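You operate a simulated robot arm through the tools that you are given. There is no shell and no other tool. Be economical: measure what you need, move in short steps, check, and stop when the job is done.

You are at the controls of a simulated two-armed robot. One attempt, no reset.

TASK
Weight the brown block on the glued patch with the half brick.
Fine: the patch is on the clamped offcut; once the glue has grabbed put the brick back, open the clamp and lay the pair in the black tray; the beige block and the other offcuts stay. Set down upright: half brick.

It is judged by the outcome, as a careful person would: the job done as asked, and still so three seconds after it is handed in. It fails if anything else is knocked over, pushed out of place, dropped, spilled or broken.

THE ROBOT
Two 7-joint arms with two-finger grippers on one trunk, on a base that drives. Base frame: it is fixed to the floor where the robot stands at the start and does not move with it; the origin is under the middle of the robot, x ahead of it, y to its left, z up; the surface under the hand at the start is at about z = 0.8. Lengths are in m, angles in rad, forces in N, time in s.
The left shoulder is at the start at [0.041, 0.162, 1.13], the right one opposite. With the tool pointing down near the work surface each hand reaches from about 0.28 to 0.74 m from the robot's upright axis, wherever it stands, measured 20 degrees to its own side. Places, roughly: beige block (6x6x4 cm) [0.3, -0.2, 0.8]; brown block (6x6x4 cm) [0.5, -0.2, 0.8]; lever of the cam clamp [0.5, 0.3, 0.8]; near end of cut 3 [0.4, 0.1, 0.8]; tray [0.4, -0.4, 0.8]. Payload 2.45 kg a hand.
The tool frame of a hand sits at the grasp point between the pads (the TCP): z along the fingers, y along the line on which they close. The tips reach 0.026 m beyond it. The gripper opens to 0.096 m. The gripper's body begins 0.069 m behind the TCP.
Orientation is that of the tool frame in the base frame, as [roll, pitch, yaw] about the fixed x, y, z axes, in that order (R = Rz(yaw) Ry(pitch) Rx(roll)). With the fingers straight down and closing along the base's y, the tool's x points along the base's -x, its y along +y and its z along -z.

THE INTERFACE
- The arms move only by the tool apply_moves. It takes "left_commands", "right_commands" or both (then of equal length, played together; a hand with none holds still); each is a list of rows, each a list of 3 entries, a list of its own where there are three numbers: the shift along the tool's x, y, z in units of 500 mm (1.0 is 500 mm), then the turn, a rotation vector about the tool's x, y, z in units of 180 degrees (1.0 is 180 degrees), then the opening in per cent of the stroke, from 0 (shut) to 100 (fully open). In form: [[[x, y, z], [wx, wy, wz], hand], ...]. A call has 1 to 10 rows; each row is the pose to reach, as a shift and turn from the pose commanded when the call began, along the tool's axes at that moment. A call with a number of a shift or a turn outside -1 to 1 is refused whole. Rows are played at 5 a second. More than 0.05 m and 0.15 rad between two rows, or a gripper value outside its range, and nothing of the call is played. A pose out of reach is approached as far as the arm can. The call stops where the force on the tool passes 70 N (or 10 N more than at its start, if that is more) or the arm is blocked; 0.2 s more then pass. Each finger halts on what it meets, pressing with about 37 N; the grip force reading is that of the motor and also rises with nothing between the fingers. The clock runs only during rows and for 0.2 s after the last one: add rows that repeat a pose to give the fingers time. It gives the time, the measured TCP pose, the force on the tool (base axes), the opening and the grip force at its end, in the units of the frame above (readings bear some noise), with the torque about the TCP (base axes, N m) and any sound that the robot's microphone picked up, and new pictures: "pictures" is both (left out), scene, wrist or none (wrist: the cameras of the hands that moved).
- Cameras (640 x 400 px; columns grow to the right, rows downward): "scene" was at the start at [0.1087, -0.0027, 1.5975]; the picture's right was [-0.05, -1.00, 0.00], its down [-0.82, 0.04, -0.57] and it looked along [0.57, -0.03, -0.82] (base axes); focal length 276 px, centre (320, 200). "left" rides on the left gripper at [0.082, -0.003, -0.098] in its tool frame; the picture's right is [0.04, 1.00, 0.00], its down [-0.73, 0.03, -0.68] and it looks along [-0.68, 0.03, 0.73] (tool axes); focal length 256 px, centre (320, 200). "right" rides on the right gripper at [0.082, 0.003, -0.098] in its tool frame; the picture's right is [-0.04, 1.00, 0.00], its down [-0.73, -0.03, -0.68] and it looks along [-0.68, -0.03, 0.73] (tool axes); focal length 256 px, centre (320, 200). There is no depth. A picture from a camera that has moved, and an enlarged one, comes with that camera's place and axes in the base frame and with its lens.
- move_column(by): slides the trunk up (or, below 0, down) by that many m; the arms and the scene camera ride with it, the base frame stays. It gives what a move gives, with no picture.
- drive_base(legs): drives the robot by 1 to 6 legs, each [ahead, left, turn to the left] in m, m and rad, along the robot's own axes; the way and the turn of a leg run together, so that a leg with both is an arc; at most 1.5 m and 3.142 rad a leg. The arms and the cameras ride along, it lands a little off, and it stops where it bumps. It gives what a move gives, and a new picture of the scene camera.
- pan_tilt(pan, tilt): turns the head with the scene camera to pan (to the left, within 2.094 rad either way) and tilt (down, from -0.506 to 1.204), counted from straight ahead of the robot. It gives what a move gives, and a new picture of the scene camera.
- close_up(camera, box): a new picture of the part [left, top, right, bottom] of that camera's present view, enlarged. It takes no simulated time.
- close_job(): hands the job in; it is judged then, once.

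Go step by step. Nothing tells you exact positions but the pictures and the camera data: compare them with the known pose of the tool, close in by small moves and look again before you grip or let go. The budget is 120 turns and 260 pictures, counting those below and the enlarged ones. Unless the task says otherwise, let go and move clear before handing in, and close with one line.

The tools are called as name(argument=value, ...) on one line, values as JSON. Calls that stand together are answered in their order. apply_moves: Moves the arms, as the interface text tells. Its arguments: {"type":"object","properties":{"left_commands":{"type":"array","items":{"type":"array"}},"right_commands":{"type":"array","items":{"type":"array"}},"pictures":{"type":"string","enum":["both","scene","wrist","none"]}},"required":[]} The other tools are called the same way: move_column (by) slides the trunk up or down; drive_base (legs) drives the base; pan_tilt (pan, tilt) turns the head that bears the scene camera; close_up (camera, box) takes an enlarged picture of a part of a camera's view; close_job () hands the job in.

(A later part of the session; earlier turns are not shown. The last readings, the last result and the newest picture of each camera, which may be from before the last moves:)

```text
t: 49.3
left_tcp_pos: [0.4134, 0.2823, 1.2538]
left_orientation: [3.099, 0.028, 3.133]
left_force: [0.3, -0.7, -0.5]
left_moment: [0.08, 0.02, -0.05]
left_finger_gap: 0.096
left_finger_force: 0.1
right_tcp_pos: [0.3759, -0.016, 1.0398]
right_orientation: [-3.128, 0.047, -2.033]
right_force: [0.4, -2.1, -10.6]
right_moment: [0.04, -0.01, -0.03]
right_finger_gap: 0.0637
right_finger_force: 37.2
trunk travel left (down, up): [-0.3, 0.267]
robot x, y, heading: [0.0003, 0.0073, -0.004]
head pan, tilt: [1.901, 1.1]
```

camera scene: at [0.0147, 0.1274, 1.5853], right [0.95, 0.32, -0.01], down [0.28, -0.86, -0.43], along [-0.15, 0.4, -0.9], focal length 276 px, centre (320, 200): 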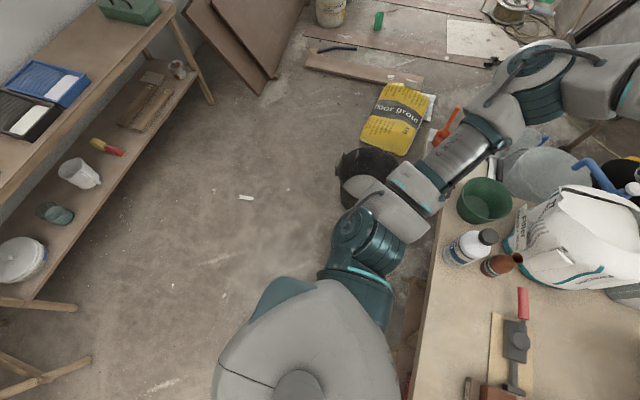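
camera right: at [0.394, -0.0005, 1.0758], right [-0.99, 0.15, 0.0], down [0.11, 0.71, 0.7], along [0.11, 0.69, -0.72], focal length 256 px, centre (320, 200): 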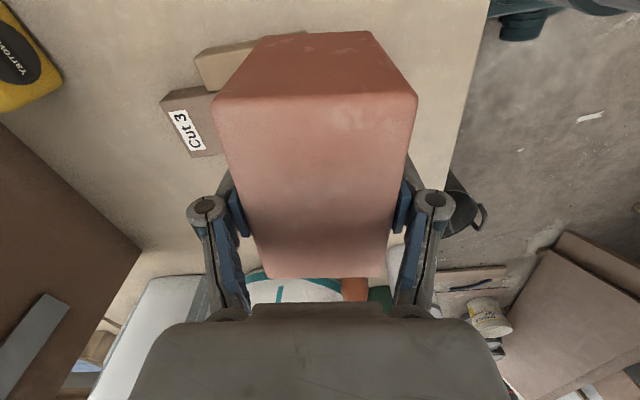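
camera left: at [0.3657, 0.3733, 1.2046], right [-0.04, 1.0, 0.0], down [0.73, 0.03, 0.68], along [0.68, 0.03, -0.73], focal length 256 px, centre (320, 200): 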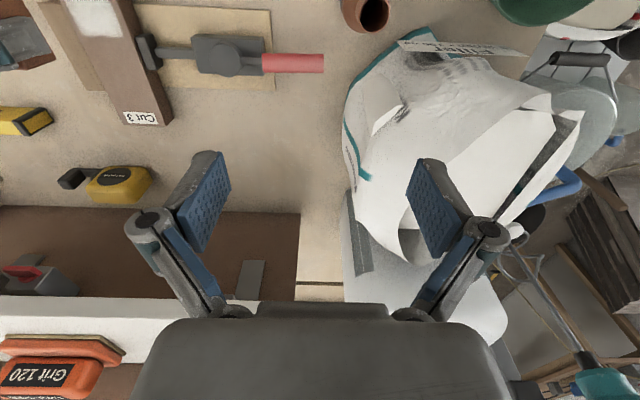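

The robot rocks with its mass too far left: both arms are out that way. I'll bring the brick back right and pull the left arm in.

apply_moves(right_commands=[[[0.036, -0.018, 0], [0, 0, 0], 58], [[0.072, -0.036, 0], [0, 0, 0], 58], [[0.11, -0.054, 0], [0, 0, 0], 58], [[0.143, -0.071, 0], [0, 0, 0], 58], [[0.18, -0.09, 0], [0, 0, 0], 58], [[0.21, -0.105, 0], [0, 0, 0], 58]], left_commands=[[[0.03, -0.03, 0], [0, 0, 0], 100], [[0.06, -0.06, 0], [0, 0, 0], 100], [[0.09, -0.09, 0], [0, 0, 0], 100], [[0.1, -0.12, 0], [0, 0, 0], 100], [[0.1, -0.15, 0], [0, 0, 0], 100], [[0.1, -0.17, 0], [0, 0, 0], 100]], pictures="none")

move_column(by=0.001)

move_column(by=-0.001)

move_column(by=0.001)

move_column(by=-0.001)

```text
t: 50.9
left_tcp_pos: [0.358, 0.2745, 1.238]
left_orientation: [-3.134, 0.03, -3.136]
left_force: [0.3, 0.6, 1.0]
left_moment: [-0.01, 0.01, 0.02]
left_finger_gap: 0.0959
left_finger_force: 0.0
right_tcp_pos: [0.3721, -0.0661, 1.0423]
right_orientation: [-3.105, 0.009, -2.02]
right_force: [0.5, 1.3, -11.3]
right_moment: [-0.02, -0.06, 0.03]
right_finger_gap: 0.0642
right_finger_force: 36.8
trunk travel left (down, up): [-0.3, 0.267]
robot x, y, heading: [-0.0022, 0.0243, -0.01]
head pan, tilt: [1.901, 1.1]
stopped in row 6 (left hand): the arm was blocked; the commanded pose is now the measured one
```

```text
t: 51.4
left_tcp_pos: [0.3588, 0.2267, 1.2472]
left_orientation: [3.113, 0.028, 3.141]
left_force: [-0.2, -0.4, 0.4]
left_moment: [0.01, -0.01, -0.02]
left_finger_gap: 0.0959
left_finger_force: 0.0
right_tcp_pos: [0.3737, -0.1084, 1.0392]
right_orientation: [-3.121, 0.041, -2.025]
right_force: [-0.5, -0.9, -10.8]
right_moment: [0.02, 0.02, 0.02]
right_finger_gap: 0.0638
right_finger_force: 37.0
trunk travel left (down, up): [-0.301, 0.266]
robot x, y, heading: [0.0037, 0.0199, -0.005]
head pan, tilt: [1.901, 1.1]
```

```text
t: 51.9
left_tcp_pos: [0.358, 0.2444, 1.2428]
left_orientation: [3.128, 0.029, -3.14]
left_force: [-1.1, -0.3, 0.4]
left_moment: [0.08, 0.01, 0.02]
left_finger_gap: 0.0958
left_finger_force: 0.2
right_tcp_pos: [0.3749, -0.0935, 1.0419]
right_orientation: [-3.116, 0.028, -2.024]
right_force: [-0.6, -1.3, -11.3]
right_moment: [0.05, 0.02, 0.03]
right_finger_gap: 0.064
right_finger_force: 36.4
trunk travel left (down, up): [-0.3, 0.267]
robot x, y, heading: [-0.0003, 0.0194, -0.004]
head pan, tilt: [1.901, 1.1]
```

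```text
t: 52.4
left_tcp_pos: [0.3576, 0.2617, 1.2413]
left_orientation: [3.138, 0.03, -3.139]
left_force: [0.9, 1.5, 0.6]
left_moment: [-0.06, 0.01, 0.05]
left_finger_gap: 0.0959
left_finger_force: 0.0
right_tcp_pos: [0.3737, -0.0774, 1.044]
right_orientation: [-3.111, 0.021, -2.023]
right_force: [-0.1, 1.7, -10.9]
right_moment: [0.01, -0.06, 0.02]
right_finger_gap: 0.0637
right_finger_force: 37.0
trunk travel left (down, up): [-0.301, 0.266]
robot x, y, heading: [0.0013, 0.0242, -0.004]
head pan, tilt: [1.901, 1.1]
```

```text
t: 52.9
left_tcp_pos: [0.3578, 0.2099, 1.2488]
left_orientation: [3.104, 0.032, 3.139]
left_force: [0.2, -1.3, -1.0]
left_moment: [0.08, -0.07, -0.03]
left_finger_gap: 0.0959
left_finger_force: 0.0
right_tcp_pos: [0.3728, -0.1238, 1.0389]
right_orientation: [-3.126, 0.047, -2.028]
right_force: [0.3, -2.7, -11.2]
right_moment: [0.06, 0.06, 0.0]
right_finger_gap: 0.0639
right_finger_force: 37.4
trunk travel left (down, up): [-0.3, 0.267]
robot x, y, heading: [-0.0009, 0.016, -0.007]
head pan, tilt: [1.901, 1.1]
```

pan_tilt(pan=0.0, tilt=0.95)

drive_base(legs=[[-0.03, 0, 0]])

move_column(by=0.001)

move_column(by=-0.001)

move_column(by=0.001)

move_column(by=-0.001)

```text
t: 54.8
left_tcp_pos: [0.3583, 0.1985, 1.2498]
left_orientation: [3.095, 0.031, 3.136]
left_force: [-0.1, 0.4, -0.3]
left_moment: [0.04, -0.02, -0.03]
left_finger_gap: 0.0962
left_finger_force: 0.1
right_tcp_pos: [0.3744, -0.1322, 1.0365]
right_orientation: [-3.128, 0.055, -2.031]
right_force: [0.7, -2.0, -11.4]
right_moment: [0.02, 0.07, -0.04]
right_finger_gap: 0.0639
right_finger_force: 36.8
trunk travel left (down, up): [-0.3, 0.267]
robot x, y, heading: [-0.0024, 0.0111, -0.008]
head pan, tilt: [0.0, 0.949]
camera scene: at [0.1072, -0.0326, 1.5971], right [0.0, -1.0, -0.03], down [-0.82, 0.02, -0.58], along [0.58, 0.02, -0.82], focal length 276 px, centre (320, 200)
```

scene: 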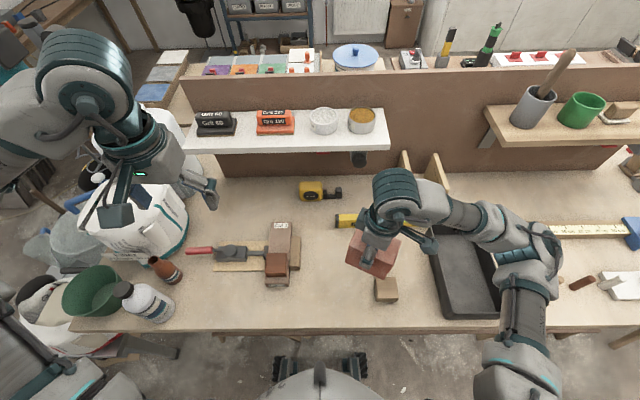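

```text
t: 55.6
left_tcp_pos: [0.3339, 0.2016, 1.2471]
left_orientation: [3.096, 0.025, 3.137]
left_force: [1.0, -1.6, 0.1]
left_moment: [0.14, -0.02, -0.01]
left_finger_gap: 0.096
left_finger_force: 0.0
right_tcp_pos: [0.3485, -0.1312, 1.0359]
right_orientation: [-3.133, 0.05, -2.029]
right_force: [1.5, -2.4, -11.2]
right_moment: [0.09, 0.06, 0.02]
right_finger_gap: 0.0637
right_finger_force: 37.2
trunk travel left (down, up): [-0.3, 0.267]
robot x, y, heading: [-0.0309, 0.0109, -0.004]
head pan, tilt: [0.0, 0.949]
camera scene: at [0.0857, -0.0174, 1.5966], right [0.0, -1.0, -0.02], down [-0.82, 0.01, -0.57], along [0.57, 0.01, -0.82], focal length 276 px, centre (320, 200)
```

scene: 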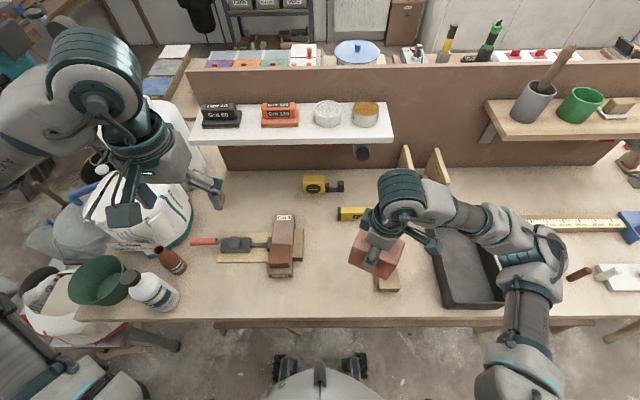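

```text
t: 56.1
left_tcp_pos: [0.3274, 0.2611, 1.2416]
left_orientation: [3.141, 0.031, -3.141]
left_force: [0.1, 0.7, 1.3]
left_moment: [0.0, 0.02, 0.0]
left_finger_gap: 0.0957
left_finger_force: 0.3
right_tcp_pos: [0.342, -0.0794, 1.0435]
right_orientation: [-3.107, 0.015, -2.026]
right_force: [1.1, 0.8, -11.6]
right_moment: [0.0, -0.02, 0.05]
right_finger_gap: 0.0638
right_finger_force: 37.3
trunk travel left (down, up): [-0.301, 0.266]
robot x, y, heading: [-0.0319, 0.0206, -0.005]
head pan, tilt: [0.0, 0.949]
```

```text
t: 56.6
left_tcp_pos: [0.3249, 0.1876, 1.252]
left_orientation: [3.09, 0.036, 3.132]
left_force: [0.2, -1.3, 0.0]
left_moment: [0.08, -0.04, 0.0]
left_finger_gap: 0.0961
left_finger_force: 0.1
right_tcp_pos: [0.3407, -0.1436, 1.0356]
right_orientation: [-3.128, 0.055, -2.035]
right_force: [0.1, -3.5, -11.3]
right_moment: [0.1, 0.01, 0.0]
right_finger_gap: 0.0638
right_finger_force: 37.0
trunk travel left (down, up): [-0.3, 0.267]
robot x, y, heading: [-0.0327, 0.0063, -0.004]
head pan, tilt: [0.0, 0.949]
```

```text
t: 57.2
left_tcp_pos: [0.3237, 0.2514, 1.2429]
left_orientation: [3.136, 0.031, 3.14]
left_force: [-0.1, 0.6, 1.3]
left_moment: [-0.06, 0.04, 0.05]
left_finger_gap: 0.096
left_finger_force: 0.1
right_tcp_pos: [0.3398, -0.088, 1.0444]
right_orientation: [-3.107, 0.021, -2.026]
right_force: [-0.4, 1.0, -11.2]
right_moment: [0.03, 0.01, 0.02]
right_finger_gap: 0.0638
right_finger_force: 36.7
trunk travel left (down, up): [-0.301, 0.266]
robot x, y, heading: [-0.0345, 0.0142, -0.002]
head pan, tilt: [0.0, 0.949]
```

```text
t: 57.7
left_tcp_pos: [0.3234, 0.2111, 1.2496]
left_orientation: [3.107, 0.032, 3.136]
left_force: [-0.5, -0.4, -0.6]
left_moment: [0.05, -0.05, -0.01]
left_finger_gap: 0.0959
left_finger_force: 0.1
right_tcp_pos: [0.3406, -0.1206, 1.0391]
right_orientation: [-3.117, 0.044, -2.032]
right_force: [-0.4, -1.2, -11.3]
right_moment: [0.02, 0.01, -0.02]
right_finger_gap: 0.0638
right_finger_force: 37.3
trunk travel left (down, up): [-0.3, 0.267]
robot x, y, heading: [-0.0304, 0.0169, -0.009]
head pan, tilt: [0.0, 0.949]
```

The robot is simply rocking side to side with almost no damping. I'll brace the closed left gripper on an empty bench spot, around (0.335, 0.235), so friction damps it.

apply_moves(left_commands=[[[-0.01, 0, 0.09], [0, 0, 0], 50], [[-0.02, 0.005, 0.18], [0, 0, 0], 0], [[-0.02, 0.005, 0.27], [0, 0, 0], 0], [[-0.02, 0.005, 0.36], [0, 0, 0], 0], [[-0.02, 0.005, 0.45], [0, 0, 0], 0], [[-0.02, 0.005, 0.54], [0, 0, 0], 0], [[-0.02, 0.005, 0.62], [0, 0, 0], 0], [[-0.02, 0.005, 0.68], [0, 0, 0], 0]], pictures="wrist")

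```text
t: 59.5
left_tcp_pos: [0.3439, 0.2338, 0.9057]
left_orientation: [3.112, 0.035, 3.138]
left_force: [-0.4, 0.9, -1.1]
left_moment: [0.01, -0.03, 0.0]
left_finger_gap: 0.0
left_finger_force: 28.7
right_tcp_pos: [0.3391, -0.1133, 1.0399]
right_orientation: [-3.116, 0.039, -2.029]
right_force: [-0.1, -0.3, -10.8]
right_moment: [0.01, 0.03, -0.03]
right_finger_gap: 0.0638
right_finger_force: 37.2
trunk travel left (down, up): [-0.3, 0.267]
robot x, y, heading: [-0.0293, 0.0096, 0.0]
head pan, tilt: [0.0, 0.949]
camera left: at [0.2604, 0.228, 1.0021], right [-0.04, 1.0, 0.03], down [0.71, 0.01, 0.7], along [0.7, 0.05, -0.71], focal length 256 px, centre (320, 200)
```

left: 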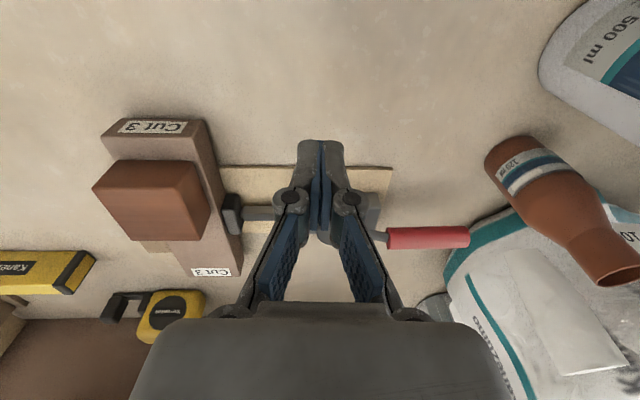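

apply_moves(left_commands=[[[0.02, 0, 0.08], [0, 0, 0], 0], [[0.02, 0, 0.15], [0, 0, 0], 0], [[0.02, 0, 0.166], [0, 0, 0], 0], [[0.02, 0, 0.174], [0, 0, 0], 0], [[0.02, 0, 0.174], [0, 0, 0], 0], [[0.02, 0, 0.174], [0, 0, 0], 0]], pictures="none")

move_column(by=-0.001)

move_column(by=-0.001)

move_column(by=-0.001)

```text
t: 60.8
left_tcp_pos: [0.3406, 0.2509, 0.8264]
left_orientation: [3.118, 0.055, -3.14]
left_force: [-9.5, 21.7, 39.1]
left_moment: [0.34, 0.7, -0.26]
left_finger_gap: 0.0
left_finger_force: 28.7
right_tcp_pos: [0.3375, -0.0983, 1.0417]
right_orientation: [-3.111, 0.032, -2.026]
right_force: [0.8, -1.5, -11.6]
right_moment: [0.09, -0.05, 0.0]
right_finger_gap: 0.0639
right_finger_force: 37.1
trunk travel left (down, up): [-0.3, 0.267]
robot x, y, heading: [-0.0301, 0.0186, -0.0]
head pan, tilt: [0.0, 0.949]
stopped in row 6 (left hand): the force on the tool passed its limit at 90 N (the readings are from after the stop); the commanded pose is now the measured one
```

```text
t: 61.3
left_tcp_pos: [0.3427, 0.2447, 0.8257]
left_orientation: [3.13, 0.057, 3.138]
left_force: [3.0, -1.5, 45.7]
left_moment: [-0.08, 0.39, 0.34]
left_finger_gap: 0.0
left_finger_force: 29.4
right_tcp_pos: [0.3379, -0.0998, 1.0424]
right_orientation: [-3.113, 0.038, -2.027]
right_force: [-0.5, 0.0, -12.1]
right_moment: [-0.01, 0.01, 0.01]
right_finger_gap: 0.0636
right_finger_force: 36.6
trunk travel left (down, up): [-0.299, 0.268]
robot x, y, heading: [-0.0329, 0.0211, -0.01]
head pan, tilt: [0.0, 0.949]
```

```text
t: 61.8
left_tcp_pos: [0.3431, 0.2457, 0.8262]
left_orientation: [3.124, 0.056, 3.139]
left_force: [6.6, 3.4, 53.8]
left_moment: [-0.03, 0.4, -0.4]
left_finger_gap: 0.0
left_finger_force: 28.8
right_tcp_pos: [0.3373, -0.1031, 1.0399]
right_orientation: [-3.114, 0.037, -2.026]
right_force: [0.1, -0.1, -11.0]
right_moment: [0.04, -0.01, 0.01]
right_finger_gap: 0.0639
right_finger_force: 36.6
trunk travel left (down, up): [-0.298, 0.269]
robot x, y, heading: [-0.0326, 0.0173, -0.003]
head pan, tilt: [0.0, 0.949]
```

```text
t: 62.3
left_tcp_pos: [0.3416, 0.2454, 0.8251]
left_orientation: [3.125, 0.059, -3.14]
left_force: [6.2, 4.9, 62.8]
left_moment: [0.06, 0.49, -0.41]
left_finger_gap: 0.0001
left_finger_force: 28.7
right_tcp_pos: [0.3378, -0.1025, 1.0398]
right_orientation: [-3.112, 0.039, -2.026]
right_force: [0.6, 0.1, -11.2]
right_moment: [0.04, 0.03, 0.0]
right_finger_gap: 0.0641
right_finger_force: 37.0
trunk travel left (down, up): [-0.297, 0.27]
robot x, y, heading: [-0.0306, 0.0162, -0.002]
head pan, tilt: [0.0, 0.949]
```

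That damped the rocking. I'll lift the left hand gently and check it stays still.

apply_moves(left_commands=[[[0, 0, -0.01], [0, 0, 0], 0], [[0, 0, -0.02], [0, 0, 0], 0], [[0, 0, -0.04], [0, 0, 0], 0], [[0, 0, -0.07], [0, 0, 0], 0], [[0, 0, -0.1], [0, 0, 0], 0], [[0, 0, -0.12], [0, 0, 0], 0]], pictures="none")

move_column(by=0.001)

move_column(by=0.001)

move_column(by=0.001)

```text
t: 63.7
left_tcp_pos: [0.3384, 0.2454, 0.88]
left_orientation: [3.126, 0.049, 3.141]
left_force: [-0.2, -0.1, -0.1]
left_moment: [-0.01, 0.0, -0.01]
left_finger_gap: 0.0
left_finger_force: 28.4
right_tcp_pos: [0.3398, -0.1014, 1.0397]
right_orientation: [-3.113, 0.035, -2.027]
right_force: [0.5, 0.0, -11.8]
right_moment: [0.02, 0.02, -0.01]
right_finger_gap: 0.0639
right_finger_force: 36.4
trunk travel left (down, up): [-0.297, 0.27]
robot x, y, heading: [-0.0307, 0.0186, -0.0]
head pan, tilt: [0.0, 0.949]
```

```text
t: 64.2
left_tcp_pos: [0.3389, 0.2467, 0.8817]
left_orientation: [3.124, 0.048, 3.139]
left_force: [0.7, -0.5, 0.3]
left_moment: [-0.01, -0.01, 0.0]
left_finger_gap: 0.0
left_finger_force: 28.7
right_tcp_pos: [0.3394, -0.1005, 1.0398]
right_orientation: [-3.114, 0.035, -2.027]
right_force: [-0.1, 0.9, -10.6]
right_moment: [0.02, 0.02, 0.01]
right_finger_gap: 0.0636
right_finger_force: 36.7
trunk travel left (down, up): [-0.298, 0.269]
robot x, y, heading: [-0.0296, 0.0216, 0.001]
head pan, tilt: [0.0, 0.949]
```

```text
t: 64.7
left_tcp_pos: [0.3385, 0.2457, 0.8823]
left_orientation: [3.123, 0.048, 3.139]
left_force: [-0.4, -0.4, -0.3]
left_moment: [0.0, 0.02, 0.03]
left_finger_gap: 0.0
left_finger_force: 28.5
right_tcp_pos: [0.3403, -0.1007, 1.0402]
right_orientation: [-3.114, 0.035, -2.027]
right_force: [0.8, 0.3, -11.8]
right_moment: [0.0, 0.02, 0.02]
right_finger_gap: 0.0635
right_finger_force: 37.2
trunk travel left (down, up): [-0.299, 0.268]
robot x, y, heading: [-0.0333, 0.0197, -0.006]
head pan, tilt: [0.0, 0.949]
```

```text
t: 65.2
left_tcp_pos: [0.338, 0.2469, 0.8834]
left_orientation: [3.123, 0.048, 3.141]
left_force: [-0.1, 0.2, -0.1]
left_moment: [0.03, 0.01, 0.01]
left_finger_gap: 0.0
left_finger_force: 27.8
right_tcp_pos: [0.34, -0.1005, 1.0423]
right_orientation: [-3.114, 0.034, -2.025]
right_force: [-1.1, -0.5, -11.2]
right_moment: [0.02, 0.01, 0.01]
right_finger_gap: 0.0637
right_finger_force: 36.7
trunk travel left (down, up): [-0.3, 0.267]
robot x, y, heading: [-0.0327, 0.0165, -0.001]
head pan, tilt: [0.0, 0.949]
```

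Stable. Now I level both hands, move left clear, and carry the brick over the block with a slightly relaxed yaw.

apply_moves(left_commands=[[[0, 0.02, -0.04], [0.003, 0.008, 0], 0], [[0, 0.05, -0.1], [0.006, 0.015, 0], 0], [[0, 0.08, -0.16], [0.006, 0.015, 0], 0], [[0, 0.1, -0.2], [0.006, 0.015, 0], 0], [[0, 0.12, -0.24], [0.006, 0.015, 0], 0], [[0, 0.12, -0.24], [0.006, 0.015, 0], 0], [[0, 0.12, -0.24], [0.006, 0.015, 0], 0], [[0, 0.12, -0.24], [0.006, 0.015, 0], 0]], right_commands=[[[0, 0, 0], [-0.0044, 0.0055, -0.005], 58], [[-0.05, 0.005, 0], [-0.0088, 0.011, -0.01], 58], [[-0.12, 0.012, 0], [-0.0088, 0.011, -0.02], 58], [[-0.19, 0.02, 0], [-0.0088, 0.011, -0.03], 58], [[-0.26, 0.027, 0], [-0.0088, 0.011, -0.04], 58], [[-0.33, 0.034, 0], [-0.0088, 0.011, -0.05], 58], [[-0.4, 0.042, 0], [-0.0088, 0.011, -0.056], 58], [[-0.44, 0.046, 0], [-0.0088, 0.011, -0.056], 58]])

```text
t: 67.0
left_tcp_pos: [0.333, 0.3058, 1.0039]
left_orientation: [-3.138, 0.002, 3.14]
left_force: [-0.8, 0.3, 0.5]
left_moment: [-0.05, 0.0, -0.02]
left_finger_gap: 0.0
left_finger_force: 28.9
right_tcp_pos: [0.4162, 0.1095, 1.0482]
right_orientation: [-3.135, -0.006, -1.851]
right_force: [-0.5, 1.0, -11.1]
right_moment: [0.03, 0.04, 0.0]
right_finger_gap: 0.0637
right_finger_force: 37.2
trunk travel left (down, up): [-0.3, 0.267]
robot x, y, heading: [-0.0283, 0.0188, 0.001]
head pan, tilt: [0.0, 0.949]
camera scene: at [0.079, 0.0253, 1.5976], right [0.0, -1.0, 0.0], down [-0.82, 0.0, -0.58], along [0.58, -0.01, -0.82], focal length 276 px, centre (320, 200)
camera right: at [0.3912, 0.0328, 1.1464], right [-0.95, 0.31, 0.0], down [0.23, 0.7, 0.68], along [0.22, 0.64, -0.74], focal length 256 px, centre (320, 200)
camera left: at [0.2508, 0.3029, 1.1033], right [-0.04, 1.0, 0.0], down [0.73, 0.03, 0.68], along [0.68, 0.02, -0.73], focal length 256 px, centre (320, 200)
```

scene: 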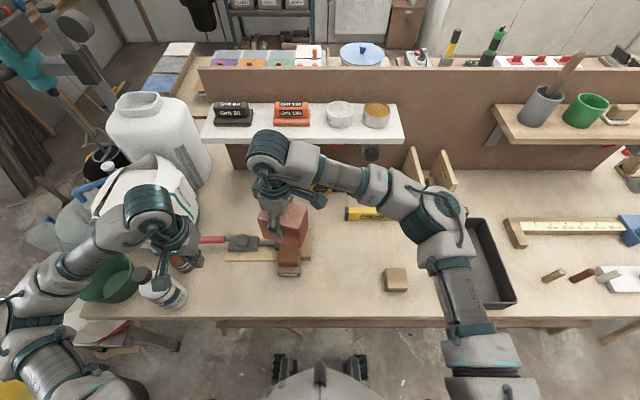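
right: 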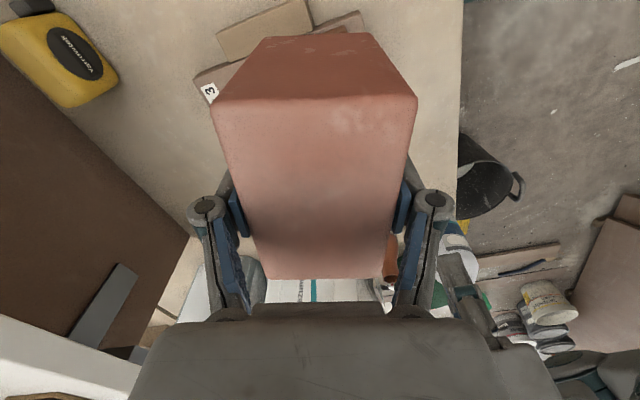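
left: 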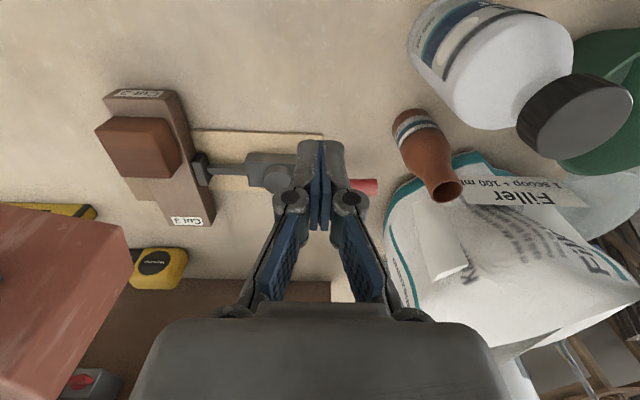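

apply_moves(right_commands=[[[0.006, 0.002, 0.04], [0, 0, -0.015], 58], [[0.006, 0.002, 0.09], [0, 0, -0.03], 58], [[0.006, 0.002, 0.14], [0, 0, -0.04], 58], [[0.006, 0.002, 0.16], [0, 0, -0.04], 58], [[0.006, 0.002, 0.16], [0, 0, -0.04], 58]])

close_up(camera="scene", box=[230, 190, 350, 290])

close_up(camera="left", box=[20, 60, 260, 280])

```text
t: 68.2
left_tcp_pos: [0.3325, 0.3053, 1.0048]
left_orientation: [-3.141, 0.003, 3.14]
left_force: [-0.6, 0.0, -0.2]
left_moment: [-0.02, 0.01, 0.01]
left_finger_gap: 0.0
left_finger_force: 28.6
right_tcp_pos: [0.3866, 0.1, 0.9812]
right_orientation: [-3.136, -0.004, -1.725]
right_force: [-0.2, 0.9, -11.2]
right_moment: [0.04, 0.01, 0.0]
right_finger_gap: 0.0639
right_finger_force: 36.7
right hand out of reach, approached as far as the arm can: row 1, 2, 3, 4, 5
trunk travel left (down, up): [-0.3, 0.267]
robot x, y, heading: [-0.0319, 0.0168, -0.003]
head pan, tilt: [0.0, 0.949]
camera scene: at [0.0783, 0.0229, 1.5977], right [0.0, -1.0, 0.0], down [-0.82, 0.0, -0.58], along [0.58, 0.0, -0.82], focal length 276 px, centre (320, 200)
camera right: at [0.3727, 0.0197, 1.0788], right [-0.98, 0.19, 0.0], down [0.14, 0.72, 0.68], along [0.13, 0.66, -0.74], focal length 256 px, centre (320, 200)
```

scene: 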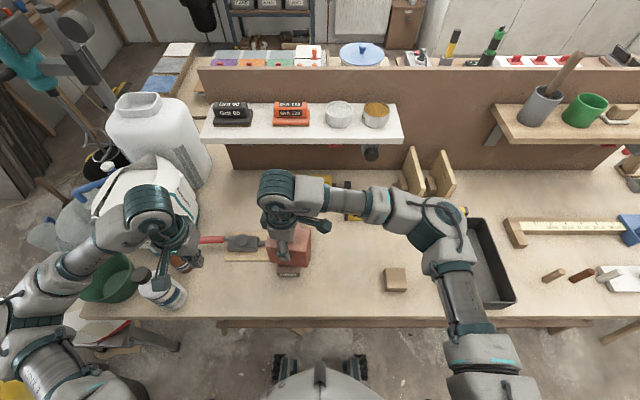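
right: 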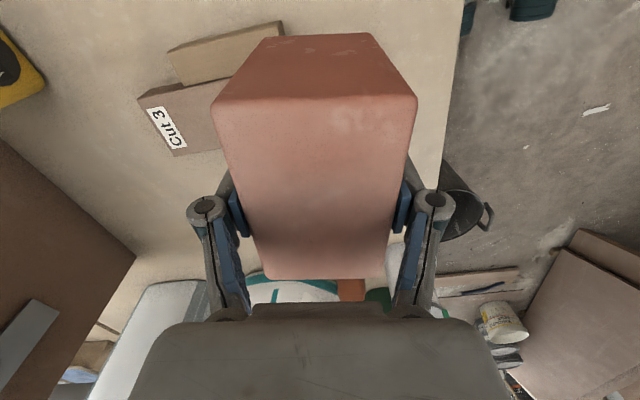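

```text
4.00 times, centred on (290, 240) of scene
camera zoom: at [0.0783, 0.0229, 1.5977], right [0.0, -1.0, 0.0], down [-0.82, 0.0, -0.58], along [0.58, 0.0, -0.82], focal length 1106 px, centre (440, 40)
```

zoom: 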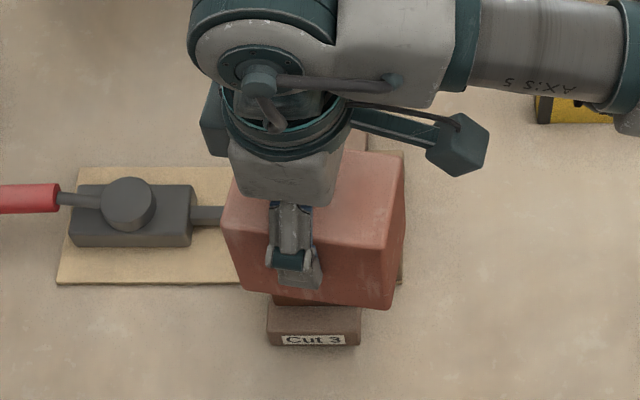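

```text
1.82 times, centred on (140, 170) of left
camera zoom: at [0.2504, 0.3014, 1.1037], right [-0.04, 1.0, 0.0], down [0.73, 0.03, 0.68], along [0.68, 0.02, -0.73], focal length 465 px, centre (647, 254)
```

zoom: 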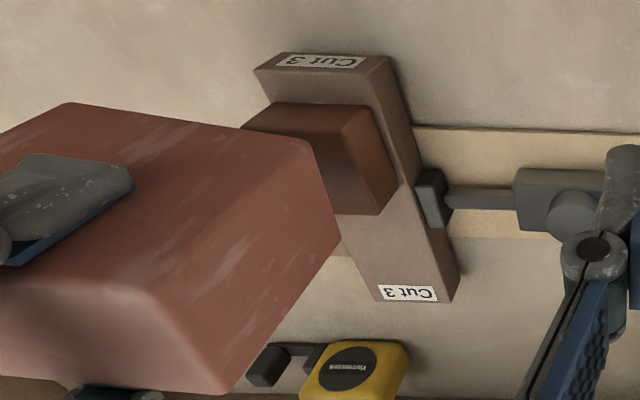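

The wrist yaw limit costs reach, so I'll relax yaw to about -1.90. The brick will sit about 19° askew, still centred on the block.

apply_moves(right_commands=[[[0, 0, 0], [0, 0, 0.03], 58], [[-0.011, -0.026, 0], [0, 0, 0.058], 58], [[-0.022, -0.052, 0.01], [0, 0, 0.058], 58], [[-0.022, -0.052, 0.03], [0, 0, 0.058], 58], [[-0.022, -0.052, 0.03], [0, 0, 0.058], 58]])

close_up(camera="scene", box=[230, 190, 350, 290])

close_up(camera="left", box=[20, 60, 260, 280])

```text
t: 69.4
left_tcp_pos: [0.3336, 0.3054, 1.0039]
left_orientation: [-3.139, 0.0, 3.14]
left_force: [-0.6, 0.3, 0.6]
left_moment: [0.04, 0.0, 0.02]
left_finger_gap: 0.0003
left_finger_force: 28.3
right_tcp_pos: [0.4143, 0.1066, 0.9659]
right_orientation: [-3.138, -0.003, -1.908]
right_force: [-0.1, -1.0, -11.5]
right_moment: [0.02, -0.02, -0.01]
right_finger_gap: 0.0638
right_finger_force: 37.4
trunk travel left (down, up): [-0.3, 0.267]
robot x, y, heading: [-0.0311, 0.0191, -0.001]
head pan, tilt: [0.0, 0.949]
camera scene: at [0.079, 0.0228, 1.5976], right [0.0, -1.0, 0.0], down [-0.82, 0.0, -0.58], along [0.58, 0.0, -0.82], focal length 276 px, centre (320, 200)
camera right: at [0.3856, 0.0313, 1.0633], right [-0.93, 0.37, 0.0], down [0.27, 0.69, 0.68], along [0.25, 0.63, -0.74], focal length 256 px, centre (320, 200)
```

scene: 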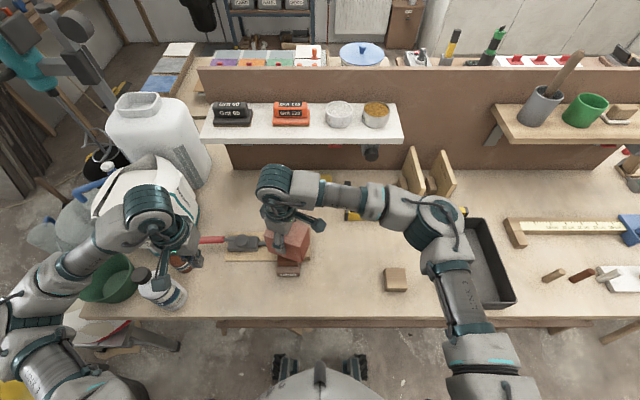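
right: 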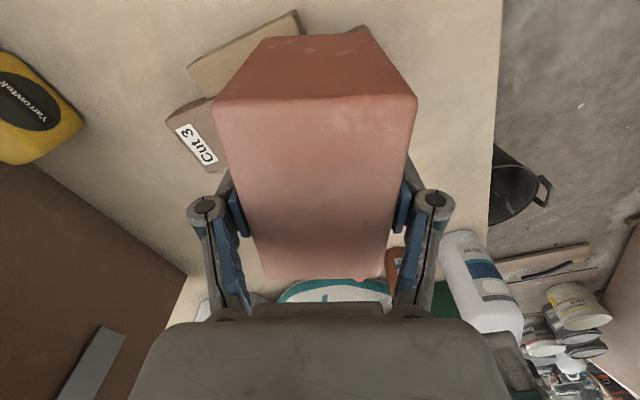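

```text
4.00 times, centred on (290, 240) of scene
camera zoom: at [0.079, 0.0228, 1.5976], right [0.0, -1.0, 0.0], down [-0.82, 0.0, -0.58], along [0.58, 0.0, -0.82], focal length 1106 px, centre (440, 40)
```

zoom: 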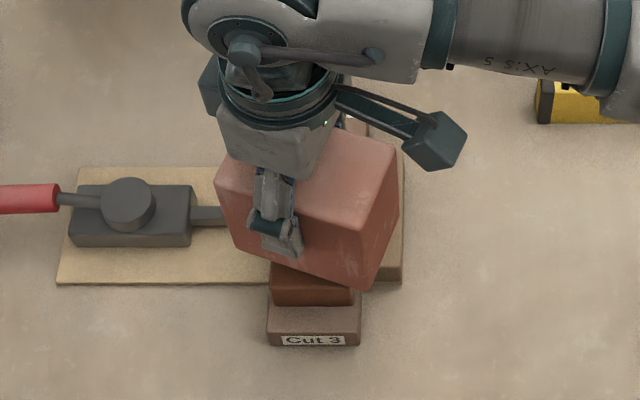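

```text
1.82 times, centred on (140, 170) of left
camera zoom: at [0.2508, 0.3015, 1.1036], right [-0.04, 1.0, 0.0], down [0.73, 0.03, 0.68], along [0.68, 0.02, -0.73], focal length 465 px, centre (647, 254)
```

zoom: 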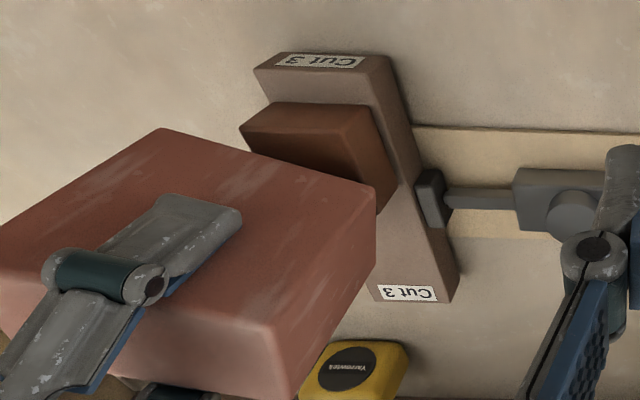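

apply_moves(right_commands=[[[-0.002, 0.011, 0.01], [0, 0, 0], 58], [[-0.002, 0.011, 0.022], [0, 0, 0], 58], [[-0.002, 0.011, 0.03], [0, 0, 0], 58], [[-0.002, 0.011, 0.03], [0, 0, 0], 58]], pictures="none")

apply_moves(right_commands=[[[0, 0, 0.004], [0, 0, 0], 58], [[0, 0, 0.008], [0, 0, 0], 58], [[0, 0, 0.008], [0, 0, 0], 58]], pictures="none")

```text
t: 70.4
left_tcp_pos: [0.3344, 0.3048, 1.0048]
left_orientation: [-3.14, 0.0, 3.139]
left_force: [-0.9, 0.2, -0.4]
left_moment: [-0.02, 0.03, -0.03]
left_finger_gap: 0.0
left_finger_force: 28.3
right_tcp_pos: [0.4103, 0.1088, 0.9496]
right_orientation: [-3.138, -0.003, -1.908]
right_force: [0.0, -0.2, -11.6]
right_moment: [0.07, -0.05, 0.0]
right_finger_gap: 0.0638
right_finger_force: 36.9
trunk travel left (down, up): [-0.3, 0.267]
robot x, y, heading: [-0.034, 0.0195, -0.005]
head pan, tilt: [0.0, 0.949]
```

```text
t: 71.2
left_tcp_pos: [0.3337, 0.3055, 1.0052]
left_orientation: [-3.139, 0.002, 3.139]
left_force: [-0.6, -0.4, -0.4]
left_moment: [-0.02, -0.01, -0.01]
left_finger_gap: 0.0
left_finger_force: 28.7
right_tcp_pos: [0.4107, 0.1099, 0.9461]
right_orientation: [-3.138, -0.003, -1.907]
right_force: [0.0, 0.1, -11.0]
right_moment: [0.02, -0.01, 0.02]
right_finger_gap: 0.0639
right_finger_force: 37.0
trunk travel left (down, up): [-0.3, 0.267]
robot x, y, heading: [-0.0293, 0.0176, -0.005]
head pan, tilt: [0.0, 0.949]
```

apply_moves(right_commands=[[[0, 0, 0.004], [0, 0, 0], 58], [[0, 0, 0.006], [0, 0, 0], 58], [[0, 0, 0.006], [0, 0, 0], 58]], pictures="wrist")

close_up(camera="scene", box=[230, 190, 350, 290])

close_up(camera="left", box=[20, 60, 260, 280])

```text
t: 72.0
left_tcp_pos: [0.3331, 0.3052, 1.0048]
left_orientation: [-3.14, 0.001, 3.14]
left_force: [-0.6, 0.7, 0.9]
left_moment: [-0.03, 0.02, -0.01]
left_finger_gap: 0.0
left_finger_force: 28.2
right_tcp_pos: [0.4094, 0.1083, 0.9441]
right_orientation: [-3.138, -0.005, -1.908]
right_force: [0.7, -0.3, -9.6]
right_moment: [0.0, -0.04, 0.0]
right_finger_gap: 0.0636
right_finger_force: 37.0
trunk travel left (down, up): [-0.3, 0.267]
robot x, y, heading: [-0.0257, 0.0179, 0.001]
head pan, tilt: [0.0, 0.949]
camera right: at [0.3809, 0.0336, 1.0416], right [-0.93, 0.37, 0.0], down [0.27, 0.69, 0.68], along [0.25, 0.63, -0.74], focal length 256 px, centre (320, 200)
```

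right: 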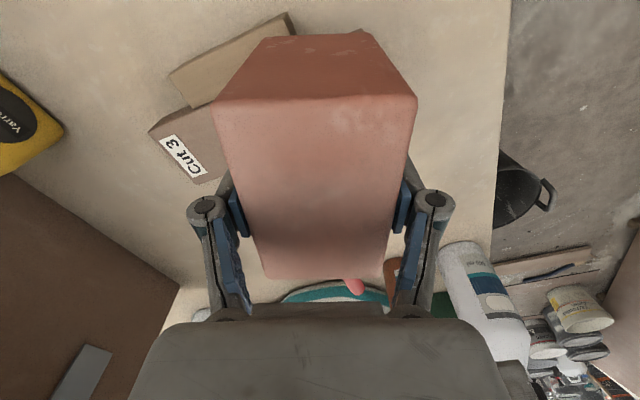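

```text
4.00 times, centred on (290, 240) of scene
camera zoom: at [0.0787, 0.0227, 1.5977], right [0.0, -1.0, 0.0], down [-0.82, 0.0, -0.58], along [0.58, 0.0, -0.82], focal length 1106 px, centre (440, 40)
```

zoom: 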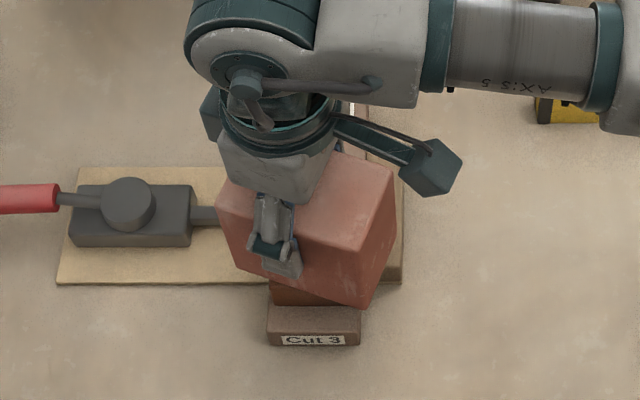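

```text
1.82 times, centred on (140, 170) of left
camera zoom: at [0.2507, 0.3014, 1.1036], right [-0.04, 1.0, 0.0], down [0.73, 0.03, 0.68], along [0.68, 0.02, -0.73], focal length 465 px, centre (647, 254)
```

zoom: 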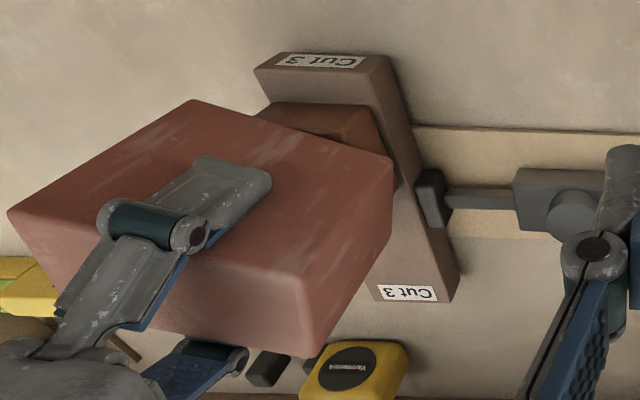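

apply_moves(right_commands=[[[0, 0, 0.004], [0, 0, 0], 58], [[0, 0, 0.006], [0, 0, 0], 58], [[0, 0, 0.006], [0, 0, 0], 58]], pictures="none")

```text
t: 72.8
left_tcp_pos: [0.3318, 0.304, 1.0052]
left_orientation: [-3.139, 0.002, 3.139]
left_force: [0.8, 0.0, -1.4]
left_moment: [0.01, 0.03, 0.01]
left_finger_gap: 0.0
left_finger_force: 28.2
right_tcp_pos: [0.4107, 0.1078, 0.9438]
right_orientation: [-3.135, -0.001, -1.908]
right_force: [3.1, -0.4, 12.2]
right_moment: [-0.06, -0.46, 0.02]
right_finger_gap: 0.0638
right_finger_force: 37.5
trunk travel left (down, up): [-0.3, 0.267]
robot x, y, heading: [-0.0282, 0.0163, 0.001]
head pan, tilt: [0.0, 0.949]
```

apply_moves(right_commands=[[[0, 0, -0.003], [0, 0, 0], 60], [[0, 0, -0.003], [0, 0, 0], 68], [[0, 0, -0.003], [0, 0, 0], 76], [[0, 0, -0.003], [0, 0, 0], 84], [[0, 0, -0.003], [0, 0, 0], 84]], pictures="wrist")

close_up(camera="left", box=[20, 60, 260, 280])

```text
t: 74.0
left_tcp_pos: [0.3322, 0.3046, 1.0052]
left_orientation: [-3.141, 0.002, 3.14]
left_force: [-0.5, 0.0, -0.1]
left_moment: [0.02, 0.0, 0.01]
left_finger_gap: 0.0003
left_finger_force: 28.2
right_tcp_pos: [0.4085, 0.108, 0.9427]
right_orientation: [-3.138, -0.004, -1.906]
right_force: [0.2, -0.9, -0.2]
right_moment: [0.0, -0.01, 0.01]
right_finger_gap: 0.0806
right_finger_force: 0.0
trunk travel left (down, up): [-0.3, 0.267]
robot x, y, heading: [-0.0283, 0.0164, -0.001]
head pan, tilt: [0.0, 0.949]
camera right: at [0.38, 0.0333, 1.0405], right [-0.93, 0.37, 0.0], down [0.27, 0.69, 0.68], along [0.25, 0.63, -0.74], focal length 256 px, centre (320, 200)
```

right: 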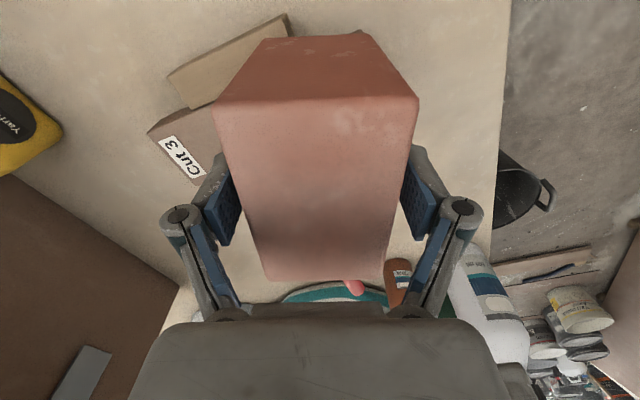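

```text
1.82 times, centred on (140, 170) of left
camera zoom: at [0.2501, 0.3013, 1.1039], right [-0.04, 1.0, 0.0], down [0.73, 0.03, 0.68], along [0.68, 0.02, -0.73], focal length 465 px, centre (647, 254)
```

zoom: 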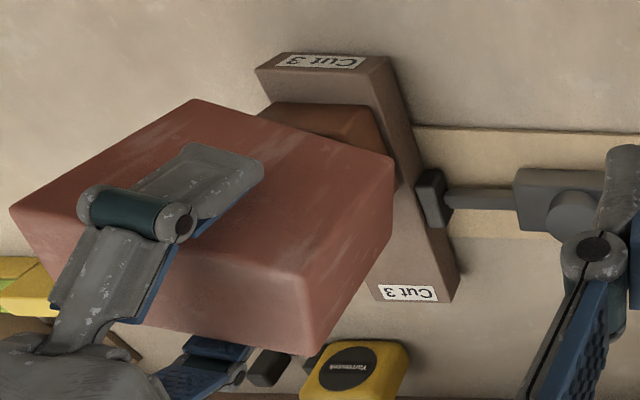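

The brick is resting on the block. I wait for the glue to grab, holding still.

apply_moves(left_commands=[[[0, 0, 0], [0, 0, 0], 20], [[0, 0, 0], [0, 0, 0], 40], [[0, 0, 0], [0, 0, 0], 40], [[0, 0, 0], [0, 0, 0], 40], [[0, 0, 0], [0, 0, 0], 40], [[0, 0, 0], [0, 0, 0], 40], [[0, 0, 0], [0, 0, 0], 40], [[0, 0, 0], [0, 0, 0], 40], [[0, 0, 0], [0, 0, 0], 40], [[0, 0, 0], [0, 0, 0], 40]], pictures="none")

apply_moves(left_commands=[[[0, 0, 0], [0, 0, 0], 40], [[0, 0, 0], [0, 0, 0], 40], [[0, 0, 0], [0, 0, 0], 40], [[0, 0, 0], [0, 0, 0], 40], [[0, 0, 0], [0, 0, 0], 40], [[0, 0, 0], [0, 0, 0], 40], [[0, 0, 0], [0, 0, 0], 40], [[0, 0, 0], [0, 0, 0], 40], [[0, 0, 0], [0, 0, 0], 40], [[0, 0, 0], [0, 0, 0], 40]], pictures="none")

apply_moves(left_commands=[[[0, 0, 0], [0, 0, 0], 40], [[0, 0, 0], [0, 0, 0], 40], [[0, 0, 0], [0, 0, 0], 40], [[0, 0, 0], [0, 0, 0], 40], [[0, 0, 0], [0, 0, 0], 40], [[0, 0, 0], [0, 0, 0], 40], [[0, 0, 0], [0, 0, 0], 40], [[0, 0, 0], [0, 0, 0], 40], [[0, 0, 0], [0, 0, 0], 40], [[0, 0, 0], [0, 0, 0], 40]], pictures="none")

apply_moves(left_commands=[[[0, 0, 0], [0, 0, 0], 40], [[0, 0, 0], [0, 0, 0], 40], [[0, 0, 0], [0, 0, 0], 40], [[0, 0, 0], [0, 0, 0], 40], [[0, 0, 0], [0, 0, 0], 40], [[0, 0, 0], [0, 0, 0], 40], [[0, 0, 0], [0, 0, 0], 40], [[0, 0, 0], [0, 0, 0], 40], [[0, 0, 0], [0, 0, 0], 40], [[0, 0, 0], [0, 0, 0], 40]], pictures="scene")

close_up(camera="scene", box=[190, 200, 350, 300])

close_up(camera="left", box=[100, 60, 420, 260])

```text
t: 76.2
left_tcp_pos: [0.3324, 0.3043, 1.0056]
left_orientation: [-3.14, 0.001, 3.14]
left_force: [-0.1, -0.2, 1.1]
left_moment: [0.01, 0.02, -0.03]
left_finger_gap: 0.0384
left_finger_force: 0.2
right_tcp_pos: [0.4103, 0.108, 0.9423]
right_orientation: [-3.138, -0.004, -1.907]
right_force: [0.1, 0.3, 0.4]
right_moment: [0.02, 0.01, 0.01]
right_finger_gap: 0.0805
right_finger_force: 0.1
trunk travel left (down, up): [-0.3, 0.267]
robot x, y, heading: [-0.0336, 0.0174, -0.007]
head pan, tilt: [0.0, 0.949]
```

```text
t: 78.4
left_tcp_pos: [0.332, 0.3044, 1.0048]
left_orientation: [-3.141, 0.002, 3.138]
left_force: [0.0, -0.1, 0.3]
left_moment: [0.01, -0.02, -0.01]
left_finger_gap: 0.0383
left_finger_force: 0.0
right_tcp_pos: [0.4095, 0.1095, 0.943]
right_orientation: [-3.139, -0.004, -1.908]
right_force: [0.1, -0.3, 0.0]
right_moment: [0.0, 0.0, -0.02]
right_finger_gap: 0.0807
right_finger_force: 0.0
trunk travel left (down, up): [-0.3, 0.267]
robot x, y, heading: [-0.0326, 0.0158, -0.003]
head pan, tilt: [0.0, 0.949]
```

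```text
t: 80.6
left_tcp_pos: [0.3328, 0.3042, 1.0043]
left_orientation: [-3.138, 0.002, 3.139]
left_force: [-0.4, 0.1, 0.7]
left_moment: [-0.01, 0.0, 0.03]
left_finger_gap: 0.0382
left_finger_force: 0.1
right_tcp_pos: [0.4101, 0.1082, 0.9435]
right_orientation: [-3.137, -0.003, -1.908]
right_force: [-0.1, 0.2, -0.3]
right_moment: [0.0, 0.02, -0.01]
right_finger_gap: 0.0807
right_finger_force: 0.0
trunk travel left (down, up): [-0.3, 0.267]
robot x, y, heading: [-0.0285, 0.0167, -0.004]
head pan, tilt: [0.0, 0.949]
```

```text
t: 82.8
left_tcp_pos: [0.3327, 0.3049, 1.0047]
left_orientation: [-3.14, 0.001, 3.138]
left_force: [-0.9, 0.1, 0.2]
left_moment: [0.0, -0.01, 0.01]
left_finger_gap: 0.0384
left_finger_force: 0.0
right_tcp_pos: [0.4095, 0.1077, 0.9434]
right_orientation: [-3.137, -0.003, -1.907]
right_force: [0.7, 0.2, -0.2]
right_moment: [-0.02, 0.01, -0.01]
right_finger_gap: 0.0808
right_finger_force: 0.1
trunk travel left (down, up): [-0.3, 0.267]
robot x, y, heading: [-0.0277, 0.0162, -0.0]
head pan, tilt: [0.0, 0.949]
camera scene: at [0.0772, 0.0223, 1.5979], right [0.0, -1.0, 0.0], down [-0.82, 0.0, -0.58], along [0.58, 0.0, -0.82], focal length 276 px, centre (320, 200)
```

scene: 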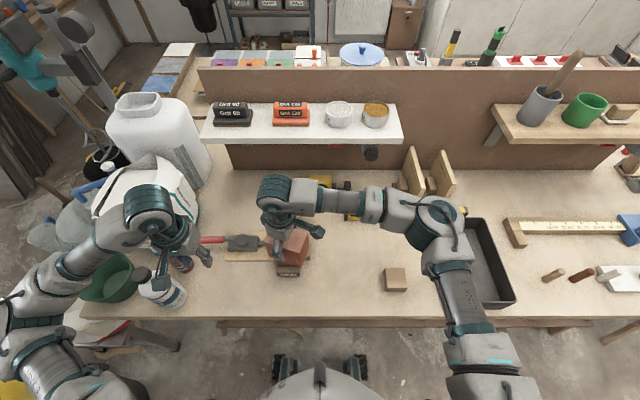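

```text
4.00 times, centred on (270, 250) of scene
camera zoom: at [0.0772, 0.0223, 1.5979], right [0.0, -1.0, 0.0], down [-0.82, 0.0, -0.58], along [0.58, 0.0, -0.82], focal length 1106 px, centre (520, 0)
```

zoom: 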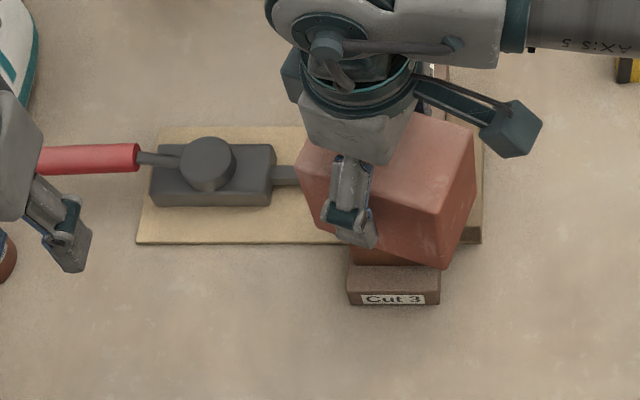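

```text
2.00 times, centred on (260, 160) of left
camera zoom: at [0.2502, 0.3013, 1.1038], right [-0.04, 1.0, 0.0], down [0.73, 0.03, 0.68], along [0.68, 0.02, -0.73], focal length 512 px, centre (440, 280)
```

zoom: 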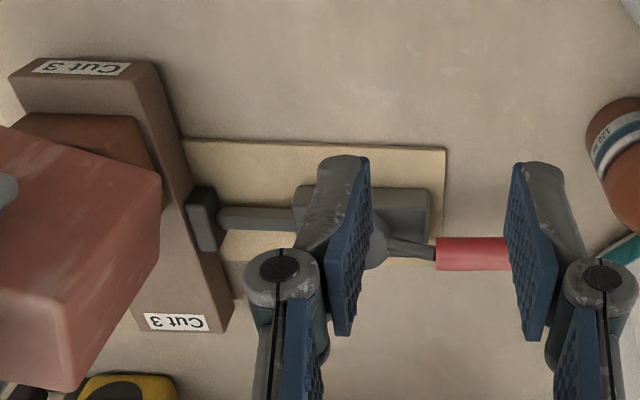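

While the glue sets, I move the left hand to view the clamp lever.

apply_moves(left_commands=[[[0, 0.03, 0.02], [0, 0, 0], 40], [[0, 0.06, 0.05], [0, 0, 0], 40], [[0, 0.06, 0.08], [0, 0, 0], 60], [[0, 0.06, 0.1], [0, 0, 0], 60], [[0, 0.06, 0.1], [0, 0, 0], 60], [[0, 0.06, 0.1], [0, 0, 0], 60], [[0, 0.06, 0.1], [0, 0, 0], 60], [[0, 0.06, 0.1], [0, 0, 0], 60], [[0, 0.06, 0.1], [0, 0, 0], 60], [[0, 0.06, 0.1], [0, 0, 0], 60]], pictures="wrist")

close_up(camera="left", box=[180, 60, 400, 200])

close_up(camera="scene", box=[190, 220, 290, 280])

```text
t: 85.0
left_tcp_pos: [0.333, 0.3346, 0.9556]
left_orientation: [-3.14, 0.003, 3.139]
left_force: [0.5, -0.7, -0.1]
left_moment: [-0.02, -0.01, 0.03]
left_finger_gap: 0.0576
left_finger_force: 0.1
right_tcp_pos: [0.4092, 0.1085, 0.944]
right_orientation: [-3.137, -0.003, -1.908]
right_force: [-0.9, -0.4, 0.1]
right_moment: [-0.03, 0.02, 0.01]
right_finger_gap: 0.0807
right_finger_force: 0.0
trunk travel left (down, up): [-0.3, 0.267]
robot x, y, heading: [-0.0315, 0.0165, -0.0]
head pan, tilt: [0.0, 0.949]
camera left: at [0.2503, 0.3316, 1.0535], right [-0.04, 1.0, 0.0], down [0.73, 0.03, 0.68], along [0.68, 0.02, -0.73], focal length 256 px, centre (320, 200)
```

left: 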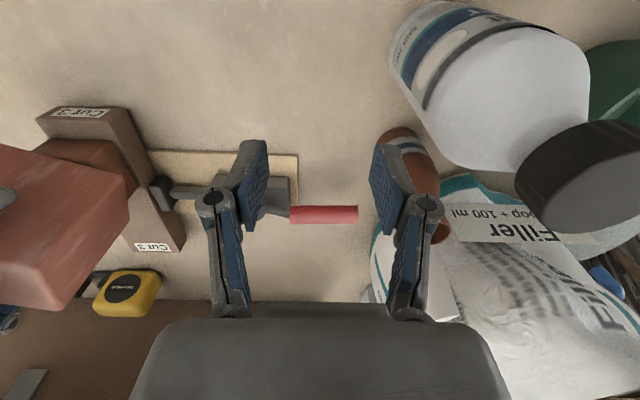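

```text
2.86 times, centred on (290, 130) of left
camera zoom: at [0.2503, 0.3316, 1.0535], right [-0.04, 1.0, 0.0], down [0.73, 0.03, 0.68], along [0.68, 0.02, -0.73], focal length 731 px, centre (406, 400)
```

zoom: 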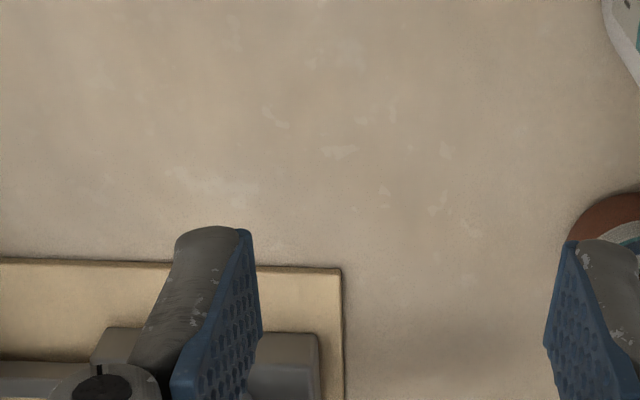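

```text
6.40 times, centred on (240, 250) of scene
camera zoom: at [0.077, 0.0226, 1.5979], right [0.0, -1.0, 0.0], down [-0.82, 0.0, -0.58], along [0.58, 0.0, -0.82], focal length 1769 px, centre (832, -120)
```

zoom: 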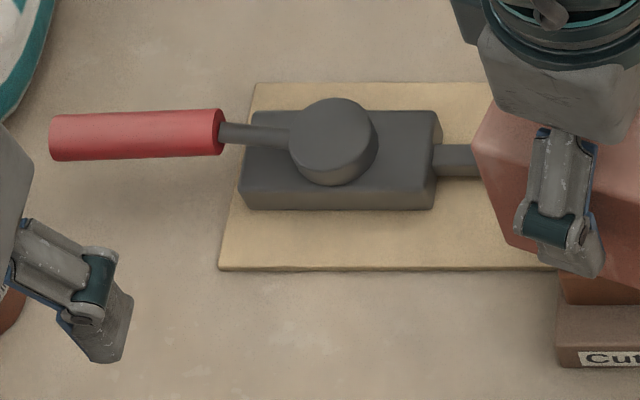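

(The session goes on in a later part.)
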